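You operate a simulated robot arm through the tools that you are given. There is no shell and no other tool. Be economical: measure what you need, move in short steps, check, and stop when the job is done.

The job below is to be done with a simulated two-armed robot. You get a single attempt, and the scene is never put back.

JOB
Hold the teal carrier, pull off its cracked lid, load the pouch and push on the yellow lid.
Fine: cracked lid in the red reject tray, carrier in the good tray. Set down upright: what you pick out.

The check looks at the end state, three seconds after you hand in, the way a careful person would. Anything else that was tipped, shoved, dropped, spilled or broken makes it a failure. A push-on lid holds only when it is set on centred and level and pressed home; a screw cap is set on level and turned clockwise until tight.

ROBOT AND FRAMES
Two 6-joint arms with two-finger parallel grippers on one trunk, on a base that drives. Base frame: it is fixed to the floor where the robot stands at the start and does not move with it; the origin is under the middle of the robot, x ahead of it, y to its left, z up; the surface under the hand at the start is at about z = 880. Lengths are in mm, angles in degrees, forces in N, time in s.
The left shoulder is at the start at [60, 187, 1222], the right one opposite. With the tool pointing down near the work surface each hand reaches from about 200 to 620 mm from the robot's upright axis, wherever it stands, measured 20 degrees to its own side. Places, roughly: good tray [400, 500, 900]; red reject tray [500, -400, 900]; teal carrier [500, 200, 900]. Payload 1.57 kg a hand.
Tool frame (each hand has its own): the origin (TCP) lies between the finger pads and is the grasp point; the fingertips stand 30 mm ahead of it; z points along the fingers, y is the line along which they close. Largest opening 110 mm; finger width 24, thickness 12; the body of the gripper, 48 by 112 mm, starts 78 mm behind the TCP.
Orientation is told as [roll, pitch, yaw] about the base's x, y, z axes, in that order, counted from this pose: with the fingers straight down and closing along the base's y, the tool's x points along the base's -x, its y along +y and its z along -z.

CONTROLS
- The arms move only by the tool jog_arm. It takes "left_plan", "right_plan" or both (then of equal length, played together; a hand with none holds still); each is a list of rows, each a list of 7 numbers: the shift along the tool's x, y, z in mm, then the turn, a rotation vector about the tool's x, y, z in degrees, then the closure, from 0 (fully open) to 1 (shut). In form: [[dx, dy, dz, rx, ry, rz, grip], ...]. A call has 1 to 10 rows; each row shifts and turns the commanded pose from where the row before left it, along the tool's axes as they then stand. A row lasts 0.2 s, in which the tool goes at most 50 mm and 8.6 degrees; a call with a longer step from one row to the next is refused whole, and so is a gripper value outside its range. Where a pose cannot be reached the arm comes as near as it can. A force on the tool above 90 N (or 10 N above the force at the start of the call, whichever is more), or a blocked arm, ends the call early, and 0.2 s more pass. The fingers move at their own pace (about 153 mm/s each) and stop on an object; they squeeze with about 40 N. The grip force told is the motor's: it shows also when the fingers shut on nothing. Time passes only in rows, and 0.2 s behind the last, so rows that do not move let the fingers close. The reply holds the time, the measured pose of the TCP, the force on the tool along the base axes, the opening and the grip force, in the units named above and with some noise, with the torque about the TCP (base axes, N m) and any sound that the robot's microphone picked up.
- Cameras (640 x 400 px; columns grow to the right, rows downward): "scene" is now at [15, 17.7, 1760.6]; the picture's right is [0.24, -0.97, 0.00], its down [-0.75, -0.19, -0.63] and it looks along [0.62, 0.15, -0.77] (base axes); focal length 280 px, centre (320, 200). "left" rides on the left gripper at [70, -16, -141] in its tool frame; the picture's right is [0.23, 0.97, 0.00], its down [-0.85, 0.20, -0.48] and it looks along [-0.47, 0.11, 0.88] (tool axes); focal length 222 px, centre (320, 200). "right" rides on the right gripper at [70, 16, -141] in its tool frame; the picture's right is [-0.23, 0.97, 0.00], its down [-0.86, -0.20, -0.48] and it looks along [-0.47, -0.11, 0.88] (tool axes); focal length 222 px, centre (320, 200). There is no depth. A picture from a camera that has moved, and an enlarged one, comes with that camera's place and axes in the base frame and with its lens.
- capture(camera): a new picture of that camera. No time passes.
- slide_trunk(by): slides the trunk up (or, below 0, down) by that many mm; the arms and the scene camera ride with it, the base frame stays. It gives what a move gives, with no picture.
- base_move(legs): drives the robot by 1 to 6 legs, each [ahead, left, turn to the left] in mm, mm and degrees, along the robot's own axes; the way and the turn of a leg run together, so that a leg with both is an arc; at most 1500 mm and 180 degrees a leg. The arms and the cameras ride along, it lands a little off, and it stops where it bumps. It gives what a move gives.
- pan_tilt(pan, tilt): turns the head with the scene camera to pan (to the left, within 86 degrees either way) and tilt (down, from -29 to 69), counted from straight ahead of the robot. It gives what a move gives.
- close_up(camera, box): a new picture of the part [left, top, right, bottom] of that camera's present view, enlarged. No time passes.
- close_job(): hands the job in; it is judged then, once.

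Go step by step. Nothing tells you exact positions but the pictures and the camera data: compare them with the known pose of the tool, close in by small moves and look again before you grip or let go. The budget is 120 turns and 92 pictures, counting those below and the enlarged ones. Unless the task says otherwise, let go and move clear before handing in, and close with one line.

The tools are called after ">>>" by a JSON object that holds its "name" and its "arguments". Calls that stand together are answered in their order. jog_arm: Moves the arms, as the interface text tells. Its arguments: {"type":"object","properties":{"left_plan":{"type":"array"},"right_plan":{"type":"array"}},"required":[]} The other tools are called the same way: slide_trunk (by) slides the trunk up or down; base_move (legs) drives the base; pan_tilt (pan, tilt) turns the head that bears the scene camera; capture (camera) takes a picture; close_up (camera, box) takes an enlarged picture of a part of a camera's view; close_job () hands the job in.

At the start:

```text
time: 0.0
left_position: [478.6, 295.4, 1287.7]
left_tool_rot: [-0.1, 0.0, 0.0]
left_contact_force: [-0.7, 0.1, 0.2]
left_ft_torque: [0.0, -0.02, 0.0]
left_grip_width: 110.1
left_grasp_force: 0.0
right_position: [442.1, -180.4, 1340.6]
right_tool_rot: [0.0, -0.1, 0.0]
right_contact_force: [-0.1, 0.3, -0.2]
right_ft_torque: [0.0, 0.0, 0.03]
right_grip_width: 110.0
right_grasp_force: 0.0
trunk travel left (down, up): [-850.0, 140.0]
robot x, y, heading: [-3.5, -0.6, -0.1]
head pan, tilt: [14.0, 50.6]
```

scene: 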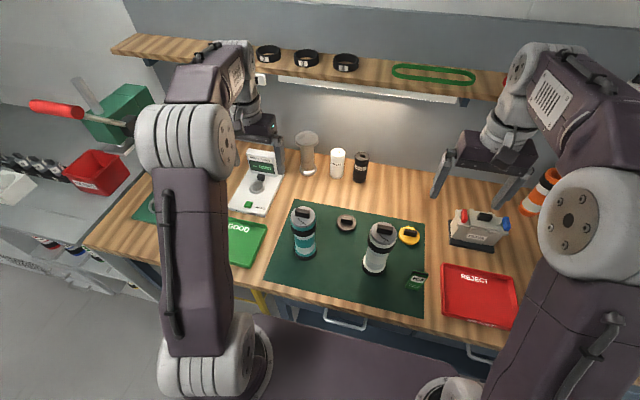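
right: 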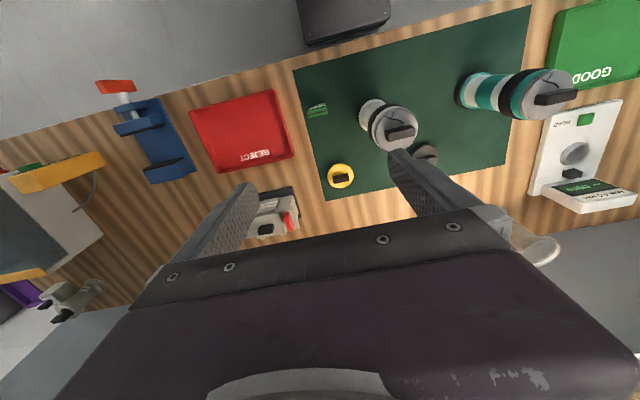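
left: 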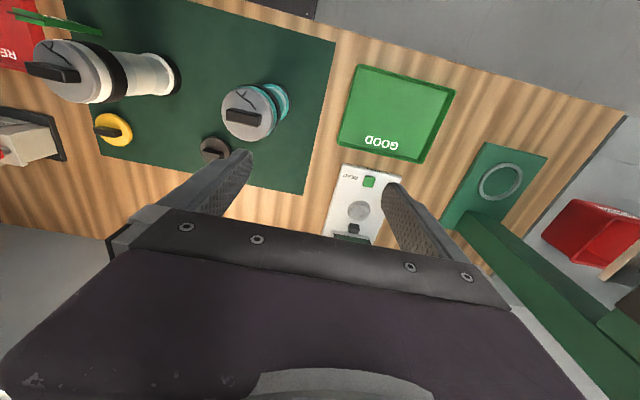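

The mat holds a teal carrier, a white carrier, a grey lid, a yellow lid and a small green pouch, with the GOOD tray to the left and the REJECT tray to the right. I'll look closer before moving.

>>> {"name": "close_up", "arguments": {"camera": "scene", "box": [260, 190, 440, 310]}}

>>> {"name": "close_up", "arguments": {"camera": "left", "box": [0, 0, 340, 212]}}

```text
3.33 times, centred on (350, 250) of scene
camera zoom: at [15.0, 17.7, 1760.6], right [0.24, -0.97, 0.0], down [-0.75, -0.19, -0.63], along [0.62, 0.15, -0.77], focal length 932 px, centre (220, 33)
```

zoom: 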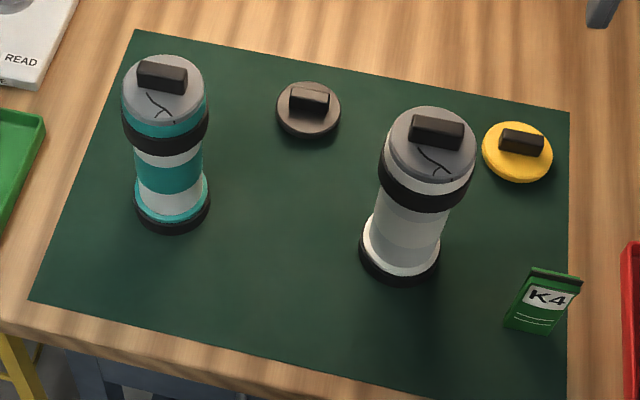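

```text
1.88 times, centred on (170, 106) of left
camera zoom: at [408.7, 279.2, 1429.2], right [-0.23, 0.97, 0.0], down [0.85, 0.2, 0.48], along [0.47, 0.11, -0.88], focal length 418 px, centre (602, 377)
```

zoom: 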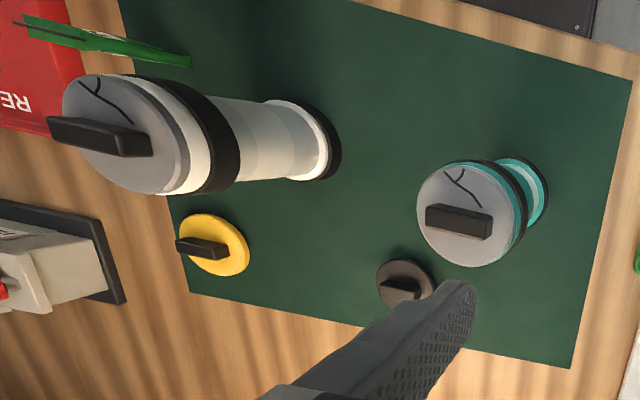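

Teal carrier: about [480, 183], roughly 210 mm tall, body about 62 mm across, with a dark bar on its lid. I'll turn the left hand to a side-on grasp (yaw -60, pitch -60) while it is still high.

>>> {"name": "jog_arm", "arguments": {"left_plan": [[0, 0, 0, 0, 0, 8.57, 0], [0, 0, 0, 0, 0, 8.57, 0], [0, 0, 0, 0, 0, 8.57, 0], [0, 0, 0, 0, 0, 8.57, 0], [0, 0, 0, 0, 0, 8.57, 0], [0, 0, 0, 0, 0, 8.57, 0], [0, 0, 0, 0, 0, 8.57, 0]]}}

>>> {"name": "jog_arm", "arguments": {"left_plan": [[0, 0, 0, 0, -8.57, 0, 0], [0, 0, 0, 0, -8.57, 0, 0], [0, 0, 0, 0, -8.57, 0, 0], [0, 0, 0, 0, -8.57, 0, 0], [0, 0, 0, 0, -8.57, 0, 0], [0, 0, 0, 0, -8.57, 0, 0], [0, 0, 0, 0, -8.57, 0, 0]]}}

>>> {"name": "capture", "arguments": {"camera": "scene"}}

>>> {"name": "capture", "arguments": {"camera": "right"}}

```text
time: 1.6
left_position: [477.6, 294.0, 1286.8]
left_tool_rot: [0.0, 0.0, -60.0]
left_contact_force: [0.2, -0.4, 0.0]
left_ft_torque: [-0.01, -0.03, 0.02]
left_grip_width: 109.8
left_grasp_force: 0.1
right_position: [441.2, -180.5, 1341.3]
right_tool_rot: [0.0, 0.1, 0.0]
right_contact_force: [0.0, -0.4, 0.6]
right_ft_torque: [0.0, 0.0, 0.03]
right_grip_width: 109.9
right_grasp_force: 0.1
trunk travel left (down, up): [-850.0, 140.0]
robot x, y, heading: [4.0, -0.7, -0.0]
head pan, tilt: [14.0, 50.6]
```

```text
time: 3.2
left_position: [479.0, 295.1, 1288.2]
left_tool_rot: [0.2, -60.3, -60.0]
left_contact_force: [0.7, -0.2, -0.1]
left_ft_torque: [0.02, -0.04, -0.04]
left_grip_width: 110.1
left_grasp_force: 0.1
right_position: [440.5, -179.7, 1340.3]
right_tool_rot: [-0.1, 0.0, 0.0]
right_contact_force: [-0.5, 0.4, -0.8]
right_ft_torque: [-0.01, -0.02, -0.02]
right_grip_width: 110.0
right_grasp_force: 0.0
trunk travel left (down, up): [-850.0, 140.0]
robot x, y, heading: [-4.5, -0.1, 0.0]
head pan, tilt: [14.0, 50.6]
```

```text
86 pictures are left
camera scene: at [15.1, 19.1, 1760.6], right [0.24, -0.97, 0.0], down [-0.75, -0.19, -0.63], along [0.62, 0.15, -0.77], focal length 280 px, centre (320, 200)
```

scene: 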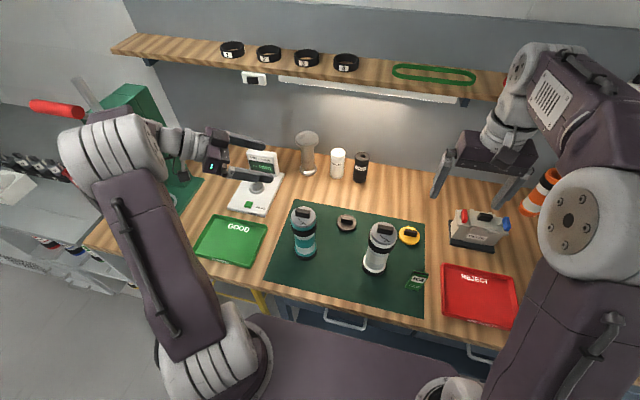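

```text
85 pictures are left
camera right: at [373.5, -163.1, 1483.0], right [0.23, 0.97, 0.0], down [0.86, -0.2, 0.48], along [0.47, -0.11, -0.88], focal length 222 px, centre (320, 200)
```

right: 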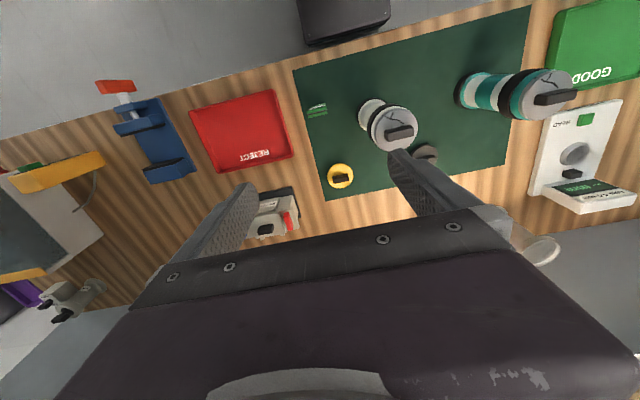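

Triangulation from two cameras puts the teal carrier at [479, 182] with its lid top near z = 1090. I'll bring the left hand down to a pre-grasp point behind it.

>>> {"name": "jog_arm", "arguments": {"left_plan": [[37, -7.04, 16.7, 0, 0, 0, 0], [37, -7.04, 16.7, 0, 0, 0, 0], [37, -7.04, 16.7, 0, 0, 0, 0], [37, -7.04, 16.7, 0, 0, 0, 0], [37, -7.04, 16.7, 0, 0, 0, 0], [37, -7.04, 16.7, 0, 0, 0, 0], [37, -7.04, 16.7, 0, 0, 0, 0], [37, -7.04, 16.7, 0, 0, 0, 0]]}}

>>> {"name": "capture", "arguments": {"camera": "left"}}

>>> {"name": "capture", "arguments": {"camera": "scene"}}

```text
time: 5.0
left_position: [414.7, 295.1, 964.3]
left_tool_rot: [0.0, -60.0, -60.1]
left_contact_force: [0.3, 0.0, -0.9]
left_ft_torque: [-0.01, 0.01, 0.03]
left_grip_width: 110.0
left_grasp_force: 0.0
right_position: [442.0, -180.0, 1340.2]
right_tool_rot: [0.0, 0.0, -0.1]
right_contact_force: [-0.3, 0.0, 0.7]
right_ft_torque: [-0.03, -0.01, -0.03]
right_grip_width: 109.8
right_grasp_force: 0.0
trunk travel left (down, up): [-850.0, 140.0]
robot x, y, heading: [-4.8, 1.5, -0.1]
head pan, tilt: [14.0, 50.6]
```

```text
84 pictures are left
camera left: at [321.0, 424.9, 974.4], right [0.79, 0.59, -0.2], down [0.18, 0.09, 0.98], along [0.59, -0.81, -0.03], focal length 222 px, centre (320, 200)
```

left: 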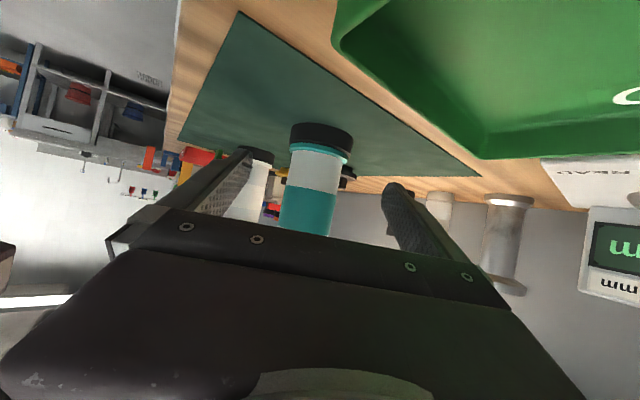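

```text
83 pictures are left
camera scene: at [15.4, 18.9, 1760.6], right [0.24, -0.97, 0.0], down [-0.75, -0.19, -0.63], along [0.62, 0.15, -0.77], focal length 280 px, centre (320, 200)
```

scene: 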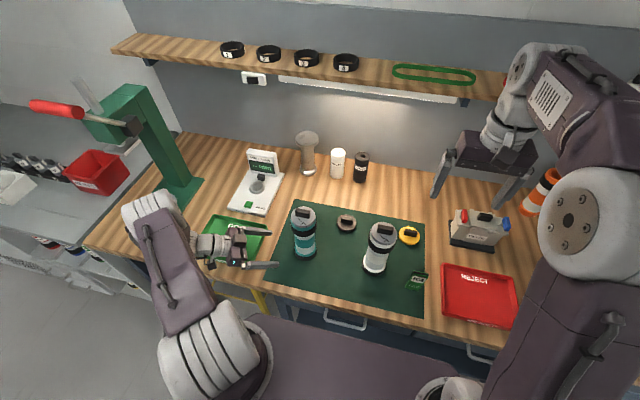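

The carrier is lined up between the left fingers, so I'll advance horizontally and close gently on it.

>>> {"name": "jog_arm", "arguments": {"left_plan": [[-15.6, 0, 27, 0, 0, 0, 0], [-15.6, 0, 27, 0, 0, 0, 0], [-15.6, 0, 27, 0, 0, 0, 0], [-15.6, 0, 27, 0, 0, 0, 0], [0, 0, 0, 0, 0, 0, 0]]}}

>>> {"name": "capture", "arguments": {"camera": "left"}}

>>> {"name": "close_up", "arguments": {"camera": "scene", "box": [220, 180, 380, 280]}}

```text
time: 6.2
left_position: [476.3, 188.7, 963.0]
left_tool_rot: [0.1, -60.0, -60.0]
left_contact_force: [-1.0, -0.4, -0.6]
left_ft_torque: [0.0, 0.02, 0.0]
left_grip_width: 110.0
left_grasp_force: 0.1
right_position: [442.3, -179.6, 1341.4]
right_tool_rot: [0.0, -0.1, 0.0]
right_contact_force: [0.8, -0.9, 0.4]
right_ft_torque: [0.0, 0.0, -0.01]
right_grip_width: 109.9
right_grasp_force: 0.0
trunk travel left (down, up): [-850.0, 140.0]
robot x, y, heading: [-1.7, 2.3, 0.3]
head pan, tilt: [14.0, 50.6]
```

```text
82 pictures are left
camera left: at [383.4, 317.0, 973.5], right [0.79, 0.59, -0.2], down [0.18, 0.09, 0.98], along [0.59, -0.81, -0.04], focal length 222 px, centre (320, 200)
```

left: 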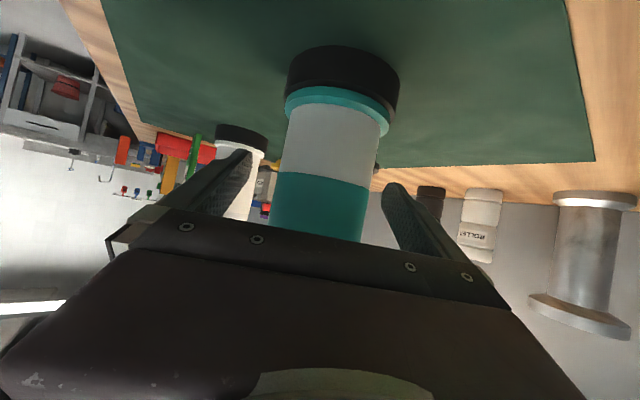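

```text
4.00 times, centred on (300, 230) of scene
camera zoom: at [14.8, 18.4, 1760.6], right [0.24, -0.97, 0.0], down [-0.75, -0.19, -0.63], along [0.62, 0.15, -0.77], focal length 1119 px, centre (400, 80)
```

zoom: 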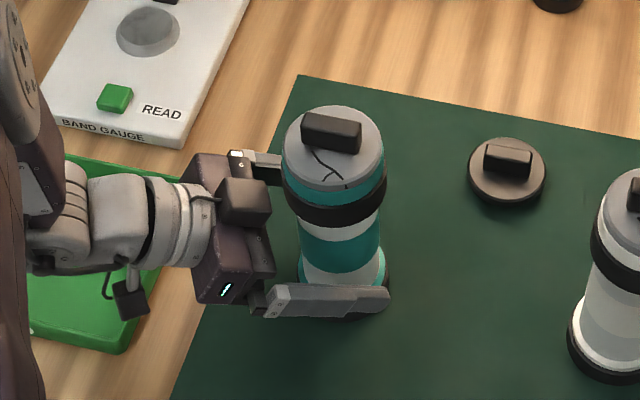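

The carrier sits between the fingers, so I'll close on it.

>>> {"name": "jog_arm", "arguments": {"left_plan": [[0, 0, 0, 0, 0, 0, 0.3], [0, 0, 0, 0, 0, 0, 0.6], [0, 0, 0, 0, 0, 0, 1], [0, 0, 0, 0, 0, 0, 1]]}}

>>> {"name": "capture", "arguments": {"camera": "left"}}

>>> {"name": "close_up", "arguments": {"camera": "scene", "box": [220, 180, 380, 280]}}

```text
time: 7.2
left_position: [476.2, 189.4, 962.1]
left_tool_rot: [0.0, -59.9, -60.1]
left_contact_force: [1.3, 0.7, 1.0]
left_ft_torque: [-0.08, 0.05, 0.01]
left_grip_width: 65.2
left_grasp_force: 39.9
right_position: [440.4, -179.7, 1341.0]
right_tool_rot: [0.0, 0.0, 0.0]
right_contact_force: [0.3, 0.3, 0.1]
right_ft_torque: [-0.01, 0.0, -0.02]
right_grip_width: 110.0
right_grasp_force: 0.1
trunk travel left (down, up): [-850.0, 140.0]
robot x, y, heading: [-0.3, 1.7, 0.1]
head pan, tilt: [14.0, 50.6]
```

```text
80 pictures are left
camera left: at [383.5, 316.8, 973.6], right [0.79, 0.59, -0.2], down [0.18, 0.09, 0.98], along [0.59, -0.81, -0.04], focal length 222 px, centre (320, 200)
```

left: 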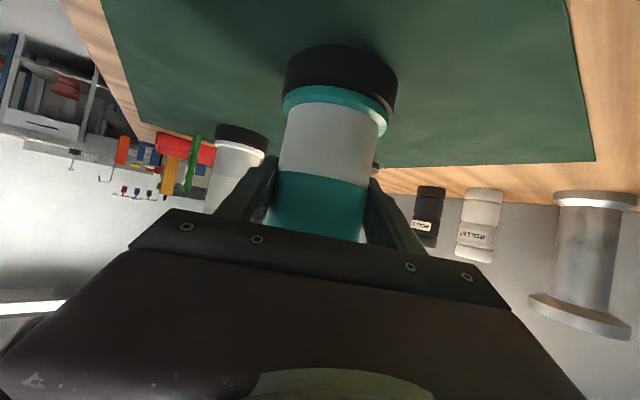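

```text
4.00 times, centred on (300, 230) of scene
camera zoom: at [15.1, 17.5, 1760.6], right [0.24, -0.97, 0.0], down [-0.75, -0.19, -0.63], along [0.62, 0.15, -0.77], focal length 1119 px, centre (400, 80)
```

zoom: 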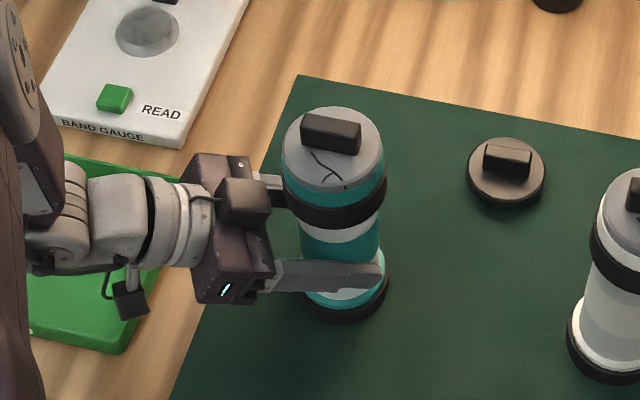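

It is held firmly at 65 mm. I'll lift it slightly and carry it toward the centre, to about [430, 95], so the right arm can reach it.

>>> {"name": "jog_arm", "arguments": {"left_plan": [[-10.8, 0, -6.25, 0, 0, 0, 1], [-10.8, 0, -6.25, 0, 0, 0, 1], [-6.65, -20.95, 11.5, 0, 0, 0, 1], [-6.65, -20.95, 11.5, 0, 0, 0, 1], [-6.65, -20.95, 11.5, 0, 0, 0, 1], [-6.65, -20.95, 11.5, 0, 0, 0, 1], [0, 0, 0, 0, 0, 0, 1]]}}

>>> {"name": "capture", "arguments": {"camera": "scene"}}

```text
time: 8.8
left_position: [488.7, 124.3, 997.8]
left_tool_rot: [-0.7, -59.9, -59.6]
left_contact_force: [-0.2, 0.2, -2.8]
left_ft_torque: [0.02, -0.04, 0.01]
left_grip_width: 65.1
left_grasp_force: 40.4
left hand out of reach, approached as far as the arm can: row 3, 4, 5, 6
right_position: [441.7, -180.0, 1341.0]
right_tool_rot: [0.0, -0.1, -0.1]
right_contact_force: [-0.1, -0.5, -1.2]
right_ft_torque: [0.02, -0.02, 0.03]
right_grip_width: 109.9
right_grasp_force: 0.1
trunk travel left (down, up): [-850.0, 140.0]
robot x, y, heading: [2.3, 0.3, -0.1]
head pan, tilt: [14.0, 50.6]
```

```text
78 pictures are left
camera scene: at [15.4, 18.2, 1760.6], right [0.24, -0.97, 0.0], down [-0.75, -0.19, -0.63], along [0.62, 0.15, -0.77], focal length 280 px, centre (320, 200)
```

scene: 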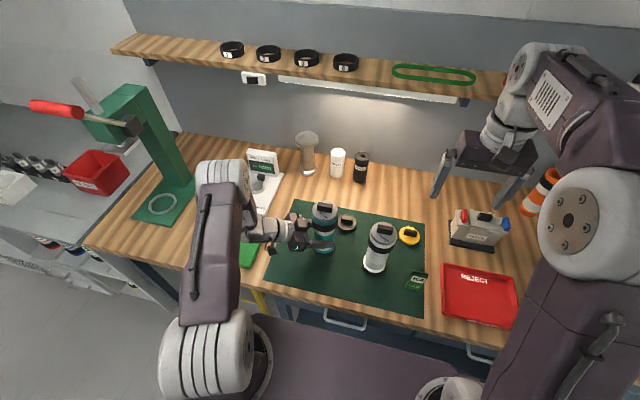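

The left arm is at its near limit, with the carrier now around y = 124. I'll probe how the commanded pose behaves with a small downward step.

>>> {"name": "jog_arm", "arguments": {"left_plan": [[8.66, 0, 5, 0, 0, 0, 1], [0, 0, 0, 0, 0, 0, 1]]}}

```text
time: 9.4
left_position: [490.5, 125.7, 986.1]
left_tool_rot: [-0.7, -59.9, -59.6]
left_contact_force: [0.3, 0.1, -3.0]
left_ft_torque: [0.02, -0.03, -0.02]
left_grip_width: 65.1
left_grasp_force: 39.7
right_position: [441.8, -180.3, 1340.4]
right_tool_rot: [0.0, 0.0, 0.0]
right_contact_force: [0.3, 0.1, -0.4]
right_ft_torque: [-0.07, 0.01, 0.0]
right_grip_width: 110.1
right_grasp_force: 0.1
trunk travel left (down, up): [-850.0, 140.0]
robot x, y, heading: [-1.3, 4.2, -0.1]
head pan, tilt: [14.0, 50.6]
```

The commanded pose follows the actual one, which helps. I'll shift the carrier a little further toward the centre along -y and test whether the left arm can do it.

>>> {"name": "jog_arm", "arguments": {"left_plan": [[-9.3, -7.85, 16.1, -0.7, 0, 0, 1], [-9.3, -7.85, 16.1, 0, 0, 0, 1], [0, 0, 0, 0, 0, 0, 1]]}}

```text
time: 10.2
left_position: [506.3, 89.2, 988.5]
left_tool_rot: [0.2, -60.0, -59.7]
left_contact_force: [-0.3, 0.4, -2.9]
left_ft_torque: [-0.01, 0.0, -0.04]
left_grip_width: 65.1
left_grasp_force: 39.6
left hand out of reach, approached as far as the arm can: row 1
right_position: [441.3, -179.0, 1340.5]
right_tool_rot: [0.0, -0.1, 0.0]
right_contact_force: [1.2, 0.2, 0.1]
right_ft_torque: [0.01, -0.03, 0.03]
right_grip_width: 109.9
right_grasp_force: 0.1
trunk travel left (down, up): [-850.0, 140.0]
robot x, y, heading: [1.6, -2.3, 0.1]
head pan, tilt: [14.0, 50.6]
```

The carrier is now near [509, 82]. I'll lower it onto the mat gently.

>>> {"name": "jog_arm", "arguments": {"left_plan": [[8.66, 0, 5, 0, 0, 0, 1], [8.66, 0, 5, 0, 0, 0, 1], [3, 0, 1.7, 0, 0, 0, 1], [2, 0, 1.2, 0, 0, 0, 1], [0, 0, 0, 0, 0, 0, 1]]}}

>>> {"name": "capture", "arguments": {"camera": "left"}}

>>> {"name": "capture", "arguments": {"camera": "right"}}

```text
time: 11.4
left_position: [506.8, 89.0, 963.1]
left_tool_rot: [0.1, -59.9, -59.6]
left_contact_force: [-0.6, 0.5, -2.9]
left_ft_torque: [-0.02, 0.01, -0.04]
left_grip_width: 65.2
left_grasp_force: 39.8
left hand out of reach, approached as far as the arm can: row 1
right_position: [442.1, -180.5, 1341.0]
right_tool_rot: [0.0, 0.1, 0.0]
right_contact_force: [-0.3, 0.7, 0.9]
right_ft_torque: [0.0, -0.03, 0.0]
right_grip_width: 110.0
right_grasp_force: 0.1
trunk travel left (down, up): [-850.0, 140.0]
robot x, y, heading: [1.2, 0.4, -0.1]
head pan, tilt: [14.0, 50.6]
```

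```text
77 pictures are left
camera left: at [413.2, 215.9, 974.7], right [0.78, 0.59, -0.2], down [0.18, 0.09, 0.98], along [0.6, -0.8, -0.04], focal length 222 px, centre (320, 200)
```

left: 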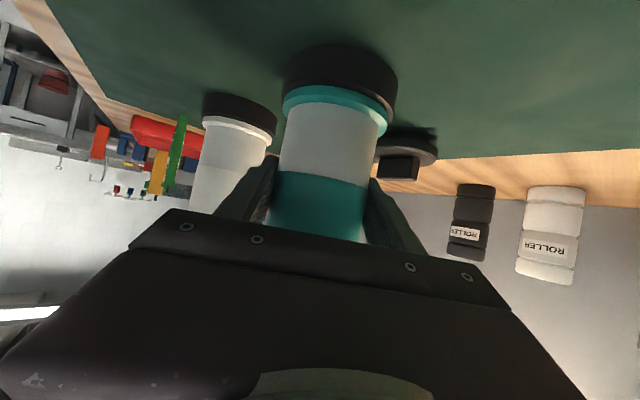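

```text
76 pictures are left
camera right: at [373.7, -164.1, 1482.8], right [0.23, 0.97, 0.0], down [0.86, -0.2, 0.48], along [0.47, -0.11, -0.88], focal length 222 px, centre (320, 200)
```

right: 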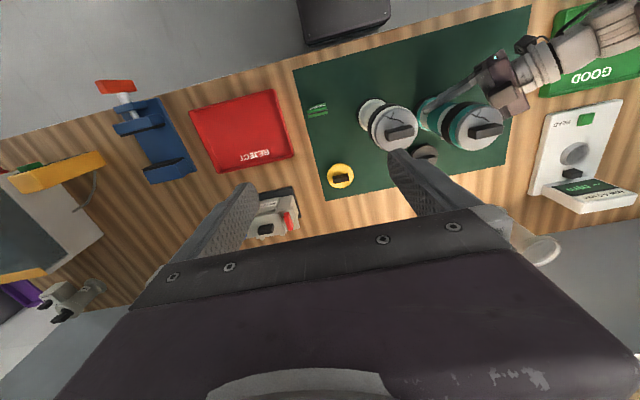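

Force still shows the carrier hanging, so I'll lower another 2 mm until it bears on the mat.

>>> {"name": "jog_arm", "arguments": {"left_plan": [[0.87, 0, 0.5, 0, 0, 0, 1], [0.87, 0, 0.5, 0, 0, 0, 1], [0, 0, 0, 0, 0, 0, 1]]}}

>>> {"name": "close_up", "arguments": {"camera": "right", "box": [300, 60, 540, 210]}}

>>> {"name": "close_up", "arguments": {"camera": "scene", "box": [260, 190, 440, 302]}}

```text
time: 12.2
left_position: [508.7, 88.2, 963.3]
left_tool_rot: [0.3, -60.0, -59.7]
left_contact_force: [-0.3, -1.1, -0.4]
left_ft_torque: [-0.07, 0.08, 0.04]
left_grip_width: 65.2
left_grasp_force: 39.4
left hand out of reach, approached as far as the arm can: row 2
right_position: [441.3, -180.5, 1341.7]
right_tool_rot: [0.1, 0.0, 0.0]
right_contact_force: [0.2, -0.4, 0.3]
right_ft_torque: [0.0, -0.01, 0.0]
right_grip_width: 109.9
right_grasp_force: 0.1
trunk travel left (down, up): [-850.0, 140.0]
robot x, y, heading: [0.0, -2.5, 0.0]
head pan, tilt: [14.0, 50.6]
```

```text
2.67 times, centred on (420, 135) of right
camera zoom: at [373.3, -164.4, 1483.0], right [0.23, 0.97, 0.0], down [0.86, -0.2, 0.48], along [0.47, -0.11, -0.88], focal length 592 px, centre (53, 373)
```

zoom: 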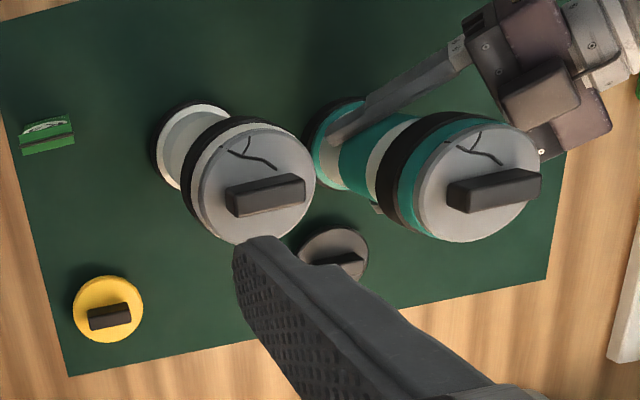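

```text
3.56 times, centred on (350, 246) of scene
camera zoom: at [14.9, 17.7, 1760.6], right [0.24, -0.97, 0.0], down [-0.75, -0.19, -0.63], along [0.62, 0.15, -0.77], focal length 995 px, centre (213, 36)
```

zoom: 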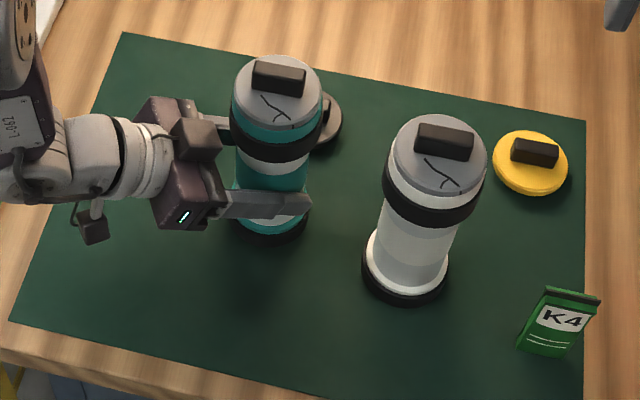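

The carrier stands on the mat and is still held. Its lid is at about [513, 85, 1085] with the bar along base y. I'll bring the right hand above it.

>>> {"name": "jog_arm", "arguments": {"right_plan": [[-8.6, 33, 18.9, 0, 0, 0, 0], [-8.6, 33, 18.9, 0, 0, 0, 0], [-8.6, 33, 18.9, 0, 0, 0, 0], [-8.6, 33, 18.9, 0, 0, 0, 0], [-8.6, 33, 18.9, 0, 0, 0, 0], [-8.6, 33, 18.9, 0, 0, 0, 0], [-8.6, 33, 18.9, 0, 0, 0, 0], [-8.6, 33, 18.9, 0, 0, 0, 0], [0, 0, 0, 0, 0, 0, 0]]}}

>>> {"name": "capture", "arguments": {"camera": "right"}}

>>> {"name": "capture", "arguments": {"camera": "scene"}}

```text
time: 14.2
left_position: [507.3, 87.5, 962.5]
left_tool_rot: [0.4, -59.8, -59.8]
left_contact_force: [0.9, 1.8, 1.9]
left_ft_torque: [-0.02, 0.08, -0.03]
left_grip_width: 65.0
left_grasp_force: 39.9
right_position: [509.0, 82.6, 1188.8]
right_tool_rot: [0.0, 0.0, 0.0]
right_contact_force: [-0.2, -0.8, -0.4]
right_ft_torque: [0.0, -0.03, 0.0]
right_grip_width: 109.9
right_grasp_force: 0.1
trunk travel left (down, up): [-850.0, 140.0]
robot x, y, heading: [2.0, 1.5, -0.1]
head pan, tilt: [14.0, 50.6]
```

```text
73 pictures are left
camera right: at [440.6, 99.5, 1330.5], right [0.23, 0.97, 0.0], down [0.86, -0.2, 0.48], along [0.47, -0.11, -0.88], focal length 222 px, centre (320, 200)
```

right: 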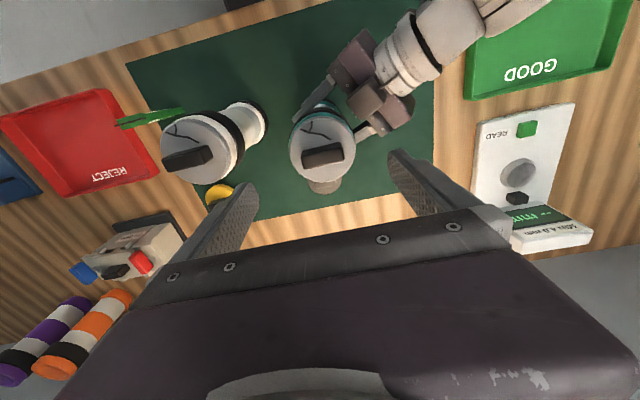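

```text
72 pictures are left
camera scene: at [14.2, 17.2, 1760.6], right [0.24, -0.97, 0.0], down [-0.75, -0.19, -0.64], along [0.62, 0.15, -0.77], focal length 280 px, centre (320, 200)
```

scene: 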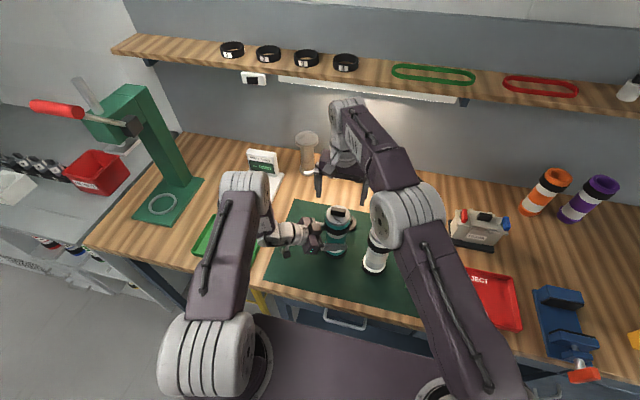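

The lid bar is at about [515, 84] and within the right arm's reach. I'll descend most of the way, then look again.

>>> {"name": "jog_arm", "arguments": {"right_plan": [[-3, 0.75, 35, 0, 0, 0, 0.2], [-3, 0.75, 30, 0, 0, 0, 0.2], [0, 0, 0, 0, 0, 0, 0.2]]}}

>>> {"name": "close_up", "arguments": {"camera": "right", "box": [200, 60, 440, 210]}}

>>> {"name": "close_up", "arguments": {"camera": "scene", "box": [260, 140, 420, 240]}}

```text
time: 15.0
left_position: [507.4, 89.0, 961.8]
left_tool_rot: [0.3, -60.0, -59.8]
left_contact_force: [0.3, 0.9, 4.3]
left_ft_torque: [-0.03, 0.16, -0.02]
left_grip_width: 64.9
left_grasp_force: 39.6
right_position: [515.3, 86.1, 1125.0]
right_tool_rot: [0.0, 0.0, 0.1]
right_contact_force: [0.1, 0.4, -0.5]
right_ft_torque: [0.0, 0.0, -0.02]
right_grip_width: 88.0
right_grasp_force: 0.0
trunk travel left (down, up): [-850.0, 140.0]
robot x, y, heading: [1.5, 0.1, -0.1]
head pan, tilt: [14.0, 50.6]
```

```text
2.67 times, centred on (320, 135) of right
camera zoom: at [447.7, 101.3, 1267.0], right [0.23, 0.97, 0.0], down [0.85, -0.2, 0.48], along [0.47, -0.11, -0.88], focal length 592 px, centre (320, 373)
```

zoom: 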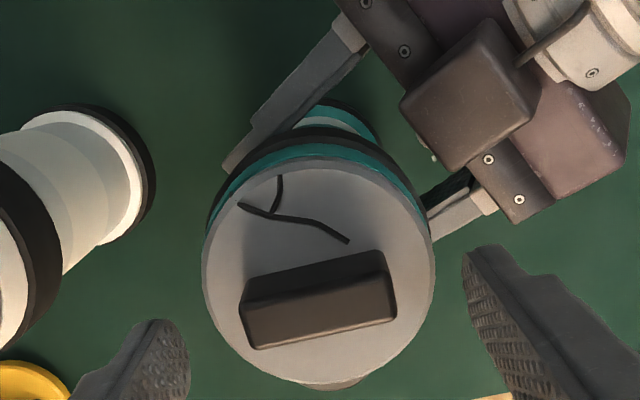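

```text
4.00 times, centred on (340, 190) of scene
camera zoom: at [14.6, 18.0, 1760.6], right [0.24, -0.97, 0.0], down [-0.75, -0.19, -0.64], along [0.62, 0.15, -0.77], focal length 1119 px, centre (240, 240)
```

zoom: 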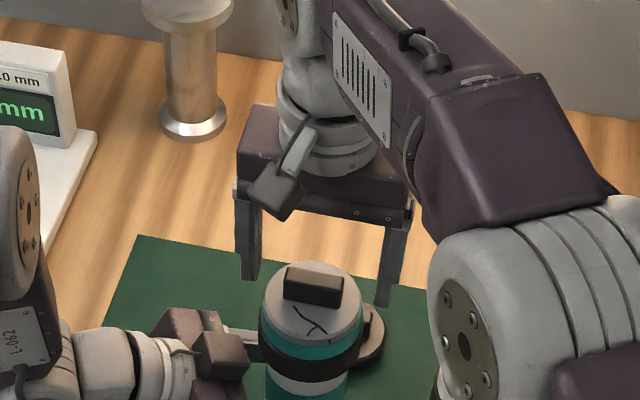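

Fingers straddle the bar, centred. I'll lower in small steps, feeling for the lid surface.

>>> {"name": "jog_arm", "arguments": {"right_plan": [[0, -1, 5, 0, 0, 0, 0.2], [0, 0, 5, 0, 0, 0, 0.2], [0, 0, 0, 0, 0, 0, 0.2]]}}

>>> {"name": "close_up", "arguments": {"camera": "scene", "box": [280, 180, 380, 242]}}

```text
time: 15.8
left_position: [507.4, 88.8, 962.4]
left_tool_rot: [0.3, -60.0, -59.7]
left_contact_force: [0.9, 1.1, 4.2]
left_ft_torque: [-0.05, 0.11, -0.02]
left_grip_width: 65.0
left_grasp_force: 40.0
right_position: [516.1, 84.1, 1115.9]
right_tool_rot: [0.0, 0.0, 0.1]
right_contact_force: [0.8, -0.5, -1.1]
right_ft_torque: [-0.01, -0.01, -0.04]
right_grip_width: 87.8
right_grasp_force: 0.0
trunk travel left (down, up): [-850.0, 140.0]
robot x, y, heading: [-1.8, 3.3, 0.0]
head pan, tilt: [14.0, 50.6]
```

```text
6.40 times, centred on (330, 211) of scene
camera zoom: at [14.6, 18.1, 1760.6], right [0.24, -0.97, 0.0], down [-0.75, -0.19, -0.63], along [0.62, 0.15, -0.77], focal length 1790 px, centre (256, 130)
```

zoom: 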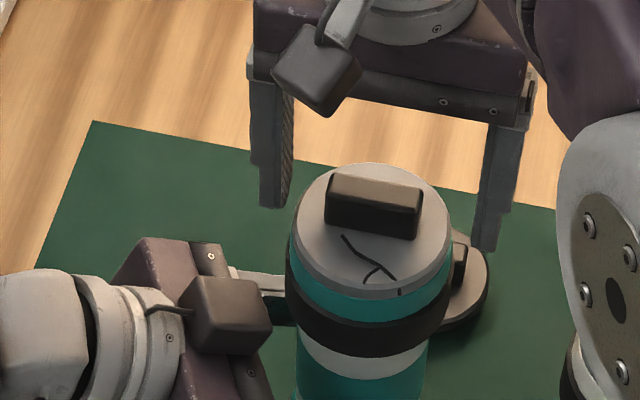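

>>> {"name": "jog_arm", "arguments": {"right_plan": [[0, 1, 4, 0, 0, 0, 0.2], [0, 0, 3, 0, 0, 0, 0.2], [0, 0, 0, 0, 0, 0, 0.2]]}}

>>> {"name": "close_up", "arguments": {"camera": "right", "box": [200, 60, 440, 210]}}

```text
time: 16.6
left_position: [507.3, 88.7, 962.2]
left_tool_rot: [0.3, -60.0, -59.7]
left_contact_force: [2.0, 1.0, 3.8]
left_ft_torque: [-0.08, 0.05, -0.02]
left_grip_width: 65.4
left_grasp_force: 40.3
right_position: [516.0, 85.2, 1107.7]
right_tool_rot: [0.0, 0.0, 0.0]
right_contact_force: [0.4, 0.2, 0.4]
right_ft_torque: [-0.01, 0.01, 0.0]
right_grip_width: 88.0
right_grasp_force: 0.3
trunk travel left (down, up): [-850.0, 140.0]
robot x, y, heading: [2.8, -0.3, 0.1]
head pan, tilt: [14.0, 50.6]
```

```text
2.67 times, centred on (320, 135) of right
camera zoom: at [447.6, 101.3, 1250.4], right [0.23, 0.97, 0.0], down [0.86, -0.2, 0.48], along [0.47, -0.11, -0.88], focal length 592 px, centre (320, 373)
```

zoom: 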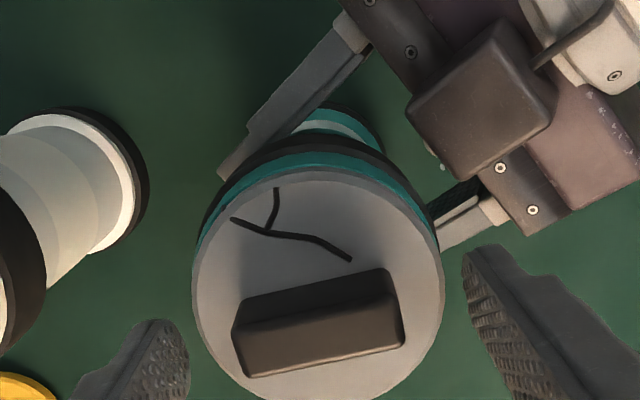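

The fingers are still wider than the lid. I'll rise, narrow to just wider than the bar (~45 mm), and feel down to the lid disk.

>>> {"name": "jog_arm", "arguments": {"right_plan": [[-1.5, 0, -9, 0, 0, 0, 0.2], [0, 0, 0, 0, 0, 0, 0.49], [0, 0, 0, 0, 0, 0, 0.49], [0, 0, 2, 0, 0, 0, 0.49], [0, 0, 2, 0, 0, 0, 0.49], [0, 0, 0, 0, 0, 0, 0.49]]}}

>>> {"name": "close_up", "arguments": {"camera": "right", "box": [200, 60, 440, 210]}}

```text
time: 18.0
left_position: [507.6, 87.9, 962.8]
left_tool_rot: [0.2, -59.9, -59.5]
left_contact_force: [17.7, 0.1, -16.4]
left_ft_torque: [-0.67, 0.84, 0.46]
left_grip_width: 65.1
left_grasp_force: 39.8
right_position: [518.3, 86.1, 1116.3]
right_tool_rot: [0.2, -0.1, 0.0]
right_contact_force: [-7.9, -0.2, 39.3]
right_ft_torque: [-0.11, 0.53, -0.07]
right_grip_width: 72.6
right_grasp_force: 39.9
trunk travel left (down, up): [-850.0, 140.0]
robot x, y, heading: [0.6, 0.4, 0.1]
head pan, tilt: [14.0, 50.6]
```

```text
2.67 times, centred on (320, 135) of right
camera zoom: at [448.7, 101.4, 1257.5], right [0.23, 0.97, 0.0], down [0.85, -0.2, 0.48], along [0.47, -0.11, -0.88], focal length 592 px, centre (320, 373)
```

zoom: 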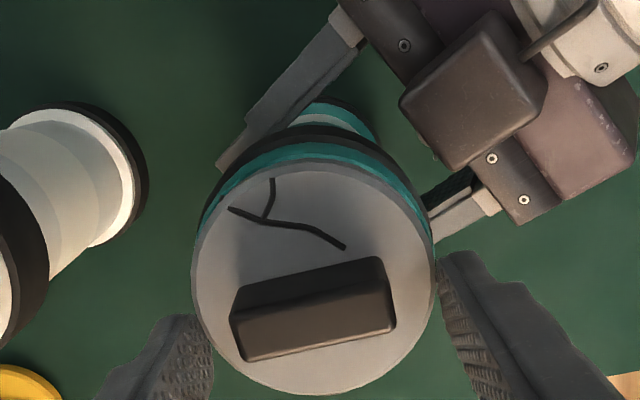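

The fingertips pinched the lid's rim edge, so the disk top is near z = 1088. I'll open, rise about 12 mm, narrow around the bar and feel down again.

>>> {"name": "jog_arm", "arguments": {"right_plan": [[0, 0, 0, 0, 0, 0, 0.2], [0, -1, -14, 0, 0, 0, 0.2], [0, 0, 0, 0, 0, 0, 0.46], [0, 0, 0, 0, 0, 0, 0.46], [0, 0, 0, 0, 0, 0, 0.46]]}}

>>> {"name": "close_up", "arguments": {"camera": "right", "box": [200, 60, 440, 210]}}

>>> {"name": "close_up", "arguments": {"camera": "scene", "box": [280, 180, 380, 242]}}

```text
time: 19.2
left_position: [506.8, 86.1, 963.2]
left_tool_rot: [0.3, -59.9, -59.8]
left_contact_force: [-1.6, -1.3, 2.9]
left_ft_torque: [-0.05, 0.27, 0.05]
left_grip_width: 65.0
left_grasp_force: 40.7
right_position: [517.4, 82.5, 1127.9]
right_tool_rot: [0.0, 0.0, 0.0]
right_contact_force: [0.3, 0.5, 0.4]
right_ft_torque: [-0.02, 0.01, -0.03]
right_grip_width: 59.7
right_grasp_force: 0.1
trunk travel left (down, up): [-850.0, 140.0]
robot x, y, heading: [-1.5, 2.4, 0.3]
head pan, tilt: [14.0, 50.6]
```

```text
2.67 times, centred on (320, 135) of right
camera zoom: at [448.8, 99.7, 1269.7], right [0.23, 0.97, 0.0], down [0.85, -0.2, 0.48], along [0.47, -0.11, -0.88], focal length 592 px, centre (320, 373)
```

zoom: 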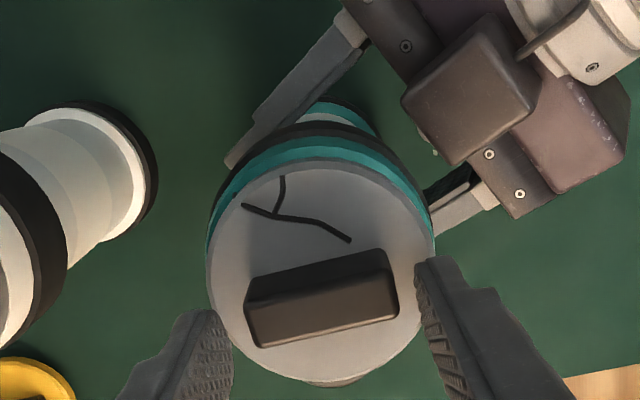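

```text
6.40 times, centred on (330, 211) of scene
camera zoom: at [14.3, 17.3, 1760.6], right [0.24, -0.97, 0.0], down [-0.75, -0.19, -0.64], along [0.62, 0.15, -0.77], focal length 1790 px, centre (256, 130)
```

zoom: 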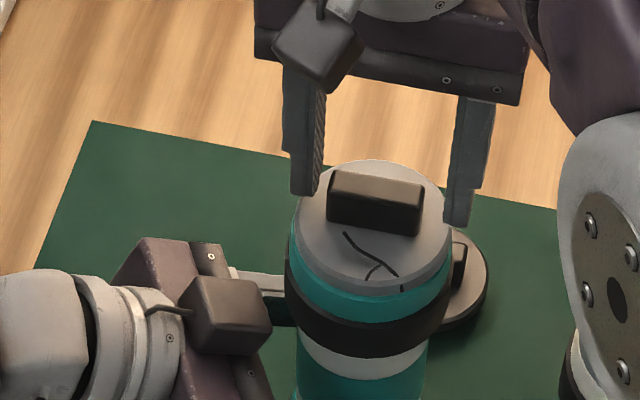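

>>> {"name": "jog_arm", "arguments": {"right_plan": [[0, 1.5, 0, 0, 0, 0, 0.52], [0, 0, 2, 0, 0, 0, 0.52], [0, 0, 2, 0, 0, 0, 0.52], [0, 0, 2, 0, 0, 0, 0.52], [0, 0, 0, 0, 0, 0, 0.52]]}}

>>> {"name": "close_up", "arguments": {"camera": "right", "box": [200, 60, 440, 210]}}

```text
time: 20.4
left_position: [508.1, 88.5, 962.9]
left_tool_rot: [0.3, -59.9, -59.7]
left_contact_force: [-1.0, -0.4, 2.1]
left_ft_torque: [-0.05, 0.21, 0.04]
left_grip_width: 65.0
left_grasp_force: 40.3
right_position: [518.6, 85.8, 1120.0]
right_tool_rot: [0.0, 0.1, 0.1]
right_contact_force: [-0.7, 0.6, 0.0]
right_ft_torque: [0.0, 0.0, 0.01]
right_grip_width: 52.8
right_grasp_force: 0.1
trunk travel left (down, up): [-850.0, 140.0]
robot x, y, heading: [2.7, 3.8, -0.0]
head pan, tilt: [14.0, 50.6]
```

```text
2.67 times, centred on (320, 135) of right
camera zoom: at [449.2, 101.6, 1262.8], right [0.23, 0.97, 0.0], down [0.85, -0.2, 0.48], along [0.47, -0.11, -0.88], focal length 592 px, centre (320, 373)
```

zoom: 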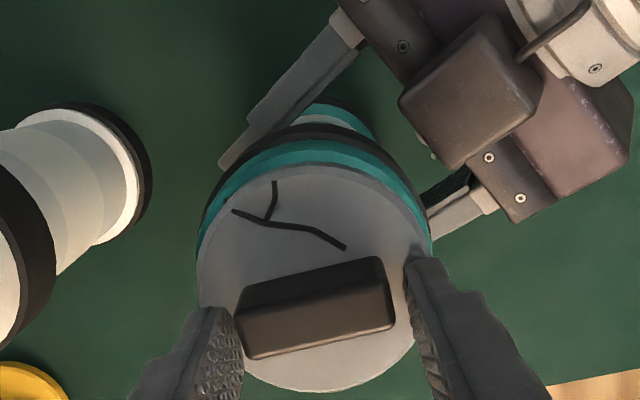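

The fingers flank the bar ends evenly. I'll go down another 1–2 mm and close.

>>> {"name": "jog_arm", "arguments": {"right_plan": [[0, 0, 1.5, 0, 0, 0, 0.52], [0, 0, 0, 0, 0, 0, 0.56], [0, 0, 0, 0, 0, 0, 1], [0, 0, 0, 0, 0, 0, 1]]}}

>>> {"name": "close_up", "arguments": {"camera": "right", "box": [200, 60, 440, 210]}}

```text
time: 21.4
left_position: [507.2, 87.2, 963.0]
left_tool_rot: [0.3, -60.0, -59.8]
left_contact_force: [3.4, 0.4, -4.7]
left_ft_torque: [-0.28, 0.34, -0.03]
left_grip_width: 65.4
left_grasp_force: 39.7
right_position: [518.6, 86.3, 1120.5]
right_tool_rot: [0.0, -0.1, 0.0]
right_contact_force: [1.2, -1.9, 16.7]
right_ft_torque: [-0.14, -0.04, 0.07]
right_grip_width: 42.6
right_grasp_force: 39.5
trunk travel left (down, up): [-850.0, 140.0]
robot x, y, heading: [-0.7, -4.1, -0.2]
head pan, tilt: [14.0, 50.6]
```

```text
2.67 times, centred on (320, 135) of right
camera zoom: at [450.0, 101.8, 1262.0], right [0.23, 0.97, 0.0], down [0.85, -0.2, 0.48], along [0.47, -0.11, -0.88], focal length 592 px, centre (320, 373)
```

zoom: 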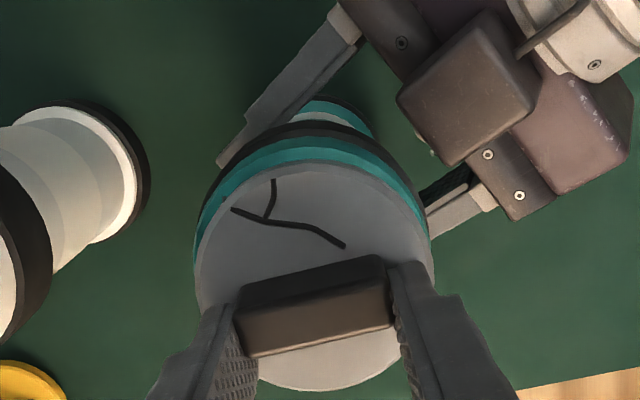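

The bar is gripped with the tips resting on the disk (seated reference: TCP z = 1120). Now I'll pull the lid straight up in small steps while the left holds.

>>> {"name": "jog_arm", "arguments": {"right_plan": [[0, 0, -2, 0, 0, 0, 1], [0, 0, -2, 0, 0, 0, 1], [0, 0, -2, 0, 0, 0, 1], [0, 0, -2, 0, 0, 0, 1], [0, 0, -2, 0, 0, 0, 1], [0, 0, 0, 0, 0, 0, 1]]}}

>>> {"name": "close_up", "arguments": {"camera": "scene", "box": [280, 180, 380, 242]}}

```text
time: 22.8
left_position: [508.8, 87.1, 962.7]
left_tool_rot: [0.4, -60.0, -59.9]
left_contact_force: [1.8, 0.9, 6.9]
left_ft_torque: [0.0, 0.02, -0.01]
left_grip_width: 65.3
left_grasp_force: 40.0
right_position: [517.7, 85.0, 1128.1]
right_tool_rot: [0.0, 0.1, 0.0]
right_contact_force: [-1.2, 0.9, -7.3]
right_ft_torque: [-0.01, -0.03, -0.03]
right_grip_width: 43.0
right_grasp_force: 39.9
trunk travel left (down, up): [-850.0, 140.0]
robot x, y, heading: [0.2, -0.2, -0.1]
head pan, tilt: [14.0, 50.6]
```

```text
6.40 times, centred on (330, 211) of scene
camera zoom: at [15.3, 17.8, 1760.6], right [0.24, -0.97, 0.0], down [-0.75, -0.19, -0.63], along [0.62, 0.15, -0.77], focal length 1790 px, centre (256, 130)
```

zoom: 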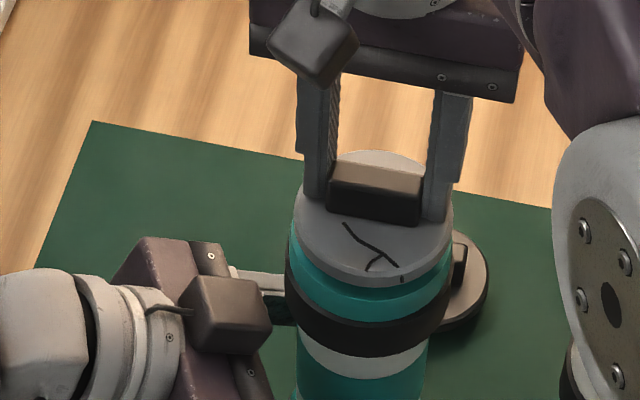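

>>> {"name": "jog_arm", "arguments": {"right_plan": [[0, 0, -3, 0, 0, 0, 1], [0, 0, -3, 0, 0, 0, 1], [0, 0, -4, 0, 0, 0, 1], [0, 0, -6, 0, 0, 0, 1], [0, 0, -10, 0, 0, 0, 1], [0, 0, -10, 0, 0, 0, 1], [0, 0, 0, 0, 0, 0, 1]]}}

>>> {"name": "close_up", "arguments": {"camera": "scene", "box": [280, 160, 380, 222]}}

```text
time: 24.4
left_position: [508.6, 88.0, 963.4]
left_tool_rot: [0.3, -60.0, -59.8]
left_contact_force: [2.8, -0.4, 5.9]
left_ft_torque: [0.03, 0.1, -0.04]
left_grip_width: 65.3
left_grasp_force: 40.0
right_position: [518.2, 85.2, 1164.8]
right_tool_rot: [0.0, 0.0, 0.1]
right_contact_force: [0.7, 0.0, 0.2]
right_ft_torque: [0.01, 0.0, 0.0]
right_grip_width: 42.8
right_grasp_force: 39.9
trunk travel left (down, up): [-850.0, 140.0]
robot x, y, heading: [2.5, -2.3, -0.2]
head pan, tilt: [14.0, 50.6]
```

```text
6.40 times, centred on (330, 191) of scene
camera zoom: at [14.9, 17.7, 1760.6], right [0.24, -0.97, 0.0], down [-0.75, -0.19, -0.63], along [0.62, 0.15, -0.77], focal length 1790 px, centre (256, 258)
```

zoom: 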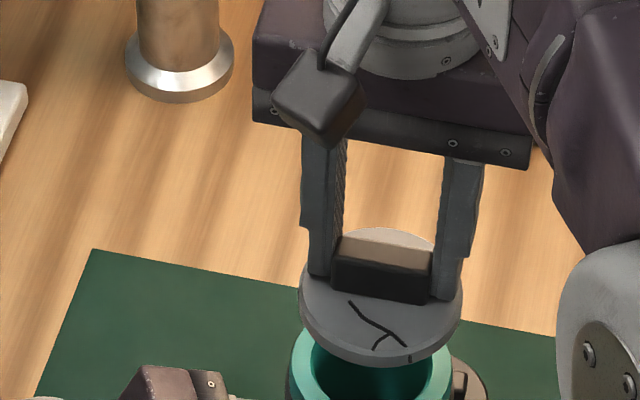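

The cracked lid is off. I'll raise it and carry it to the reject tray.

>>> {"name": "jog_arm", "arguments": {"right_plan": [[0, 0, -30, 0, 0, 0, 1], [0, 0, -30, 0, 0, 0, 1]]}}

>>> {"name": "jog_arm", "arguments": {"right_plan": [[5.3, -46, 0, 0, 0, 0, 1], [5.3, -46, 0, 0, 0, 0, 1], [5.3, -46, 0, 0, 0, 0, 1], [5.3, -46, 0, 0, 0, 0, 1], [5.3, -46, 0, 0, 0, 0, 1], [5.3, -46, 0, 0, 0, 0, 1], [5.3, -46, 0, 0, 0, 0, 1], [5.3, -46, 0, 0, 0, 0, 1], [5.3, -46, 0, 0, 0, 0, 1], [5.3, -46, 0, 0, 0, 0, 1]]}}

>>> {"name": "capture", "arguments": {"camera": "right"}}

>>> {"name": "capture", "arguments": {"camera": "scene"}}

```text
time: 25.0
left_position: [507.7, 86.5, 963.6]
left_tool_rot: [0.3, -60.1, -59.7]
left_contact_force: [1.2, 1.4, 5.7]
left_ft_torque: [0.03, 0.22, 0.03]
left_grip_width: 65.2
left_grasp_force: 40.3
right_position: [506.9, 79.3, 1224.6]
right_tool_rot: [0.0, -0.2, 0.0]
right_contact_force: [-0.5, 0.6, -0.8]
right_ft_torque: [0.0, -0.03, 0.02]
right_grip_width: 43.0
right_grasp_force: 40.2
right hand out of reach, approached as far as the arm can: row 1, 2
trunk travel left (down, up): [-850.0, 140.0]
robot x, y, heading: [-0.8, 1.7, 0.0]
head pan, tilt: [14.0, 50.6]
```

```text
time: 27.2
left_position: [507.8, 86.7, 962.5]
left_tool_rot: [0.4, -60.0, -59.8]
left_contact_force: [-1.0, 0.5, 0.6]
left_ft_torque: [-0.07, 0.13, -0.04]
left_grip_width: 65.1
left_grasp_force: 40.2
right_position: [452.1, -384.2, 1226.4]
right_tool_rot: [0.1, 0.1, 0.0]
right_contact_force: [-0.4, 0.1, -0.5]
right_ft_torque: [0.06, -0.01, 0.01]
right_grip_width: 42.6
right_grasp_force: 39.6
trunk travel left (down, up): [-850.0, 140.0]
robot x, y, heading: [-1.0, 3.6, 0.1]
head pan, tilt: [14.0, 50.6]
```

```text
60 pictures are left
camera right: at [384.4, -368.0, 1368.2], right [0.23, 0.97, 0.0], down [0.86, -0.2, 0.48], along [0.47, -0.11, -0.88], focal length 222 px, centre (320, 200)
```

right: 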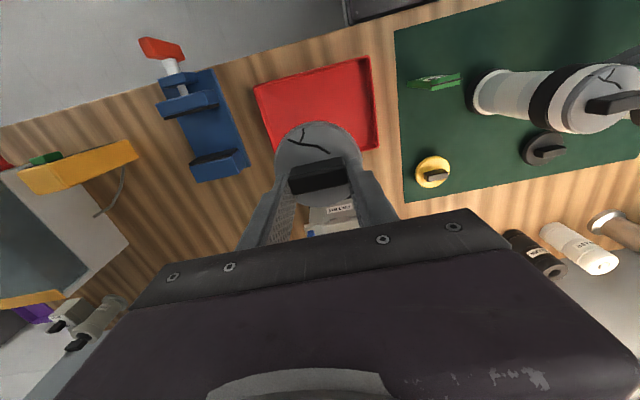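

```text
59 pictures are left
camera scene: at [14.7, 15.5, 1760.6], right [0.24, -0.97, 0.0], down [-0.75, -0.19, -0.64], along [0.62, 0.15, -0.77], focal length 280 px, centre (320, 200)
```

scene: 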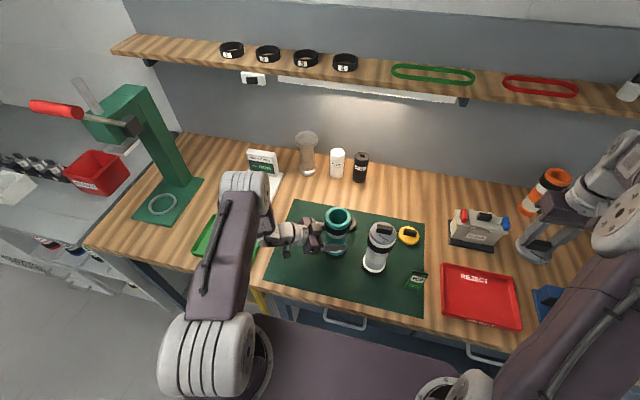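

The lid is centred over the tray (centre about [453, -385]). I'll descend toward it.

>>> {"name": "jog_arm", "arguments": {"right_plan": [[0, 0, 44, 0, 0, 0, 1], [0, 0, 44, 0, 0, 0, 1], [0, 0, 44, 0, 0, 0, 1], [0, 0, 44, 0, 0, 0, 1], [0, 0, 44, 0, 0, 0, 1], [0, 0, 40, 0, 0, 0, 1], [0, 0, 0, 0, 0, 0, 1]]}}

>>> {"name": "close_up", "arguments": {"camera": "scene", "box": [420, 230, 548, 310]}}

>>> {"name": "capture", "arguments": {"camera": "right"}}

```text
time: 28.8
left_position: [508.3, 87.8, 962.0]
left_tool_rot: [0.3, -60.1, -59.7]
left_contact_force: [1.4, -0.7, 1.1]
left_ft_torque: [-0.13, 0.09, 0.03]
left_grip_width: 64.9
left_grasp_force: 39.8
right_position: [455.0, -381.3, 961.8]
right_tool_rot: [0.1, 0.0, 0.0]
right_contact_force: [-1.2, 0.1, -0.8]
right_ft_torque: [-0.01, 0.01, 0.0]
right_grip_width: 42.8
right_grasp_force: 40.1
trunk travel left (down, up): [-850.0, 140.0]
robot x, y, heading: [0.1, 0.0, 0.0]
head pan, tilt: [14.0, 50.6]
```

```text
5.00 times, centred on (484, 270) of scene
camera zoom: at [15.0, 17.6, 1760.6], right [0.24, -0.97, 0.0], down [-0.75, -0.19, -0.63], along [0.62, 0.15, -0.77], focal length 1399 px, centre (-500, -150)
```

zoom: 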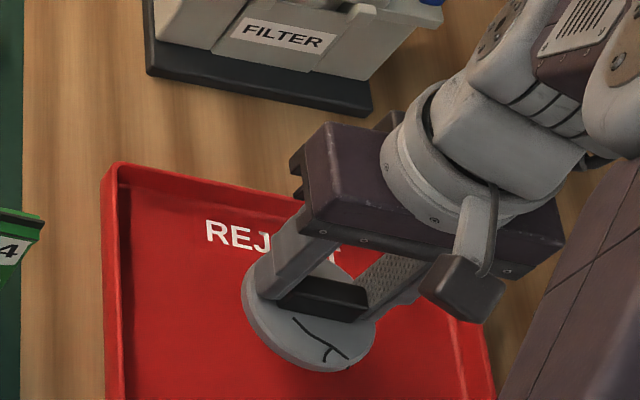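

```text
57 pictures are left
camera right: at [386.7, -364.5, 1103.6], right [0.23, 0.97, 0.0], down [0.85, -0.2, 0.48], along [0.47, -0.11, -0.88], focal length 222 px, centre (320, 200)
```

right: 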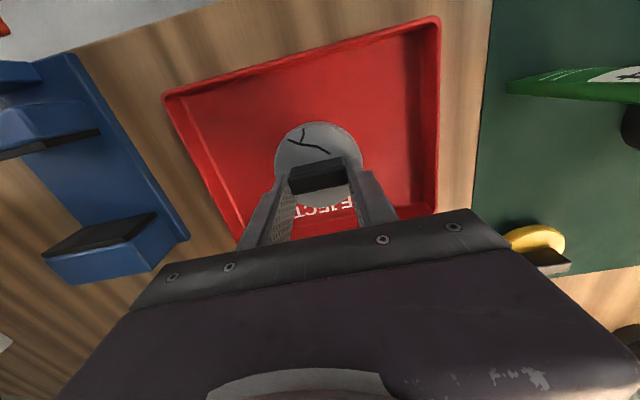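

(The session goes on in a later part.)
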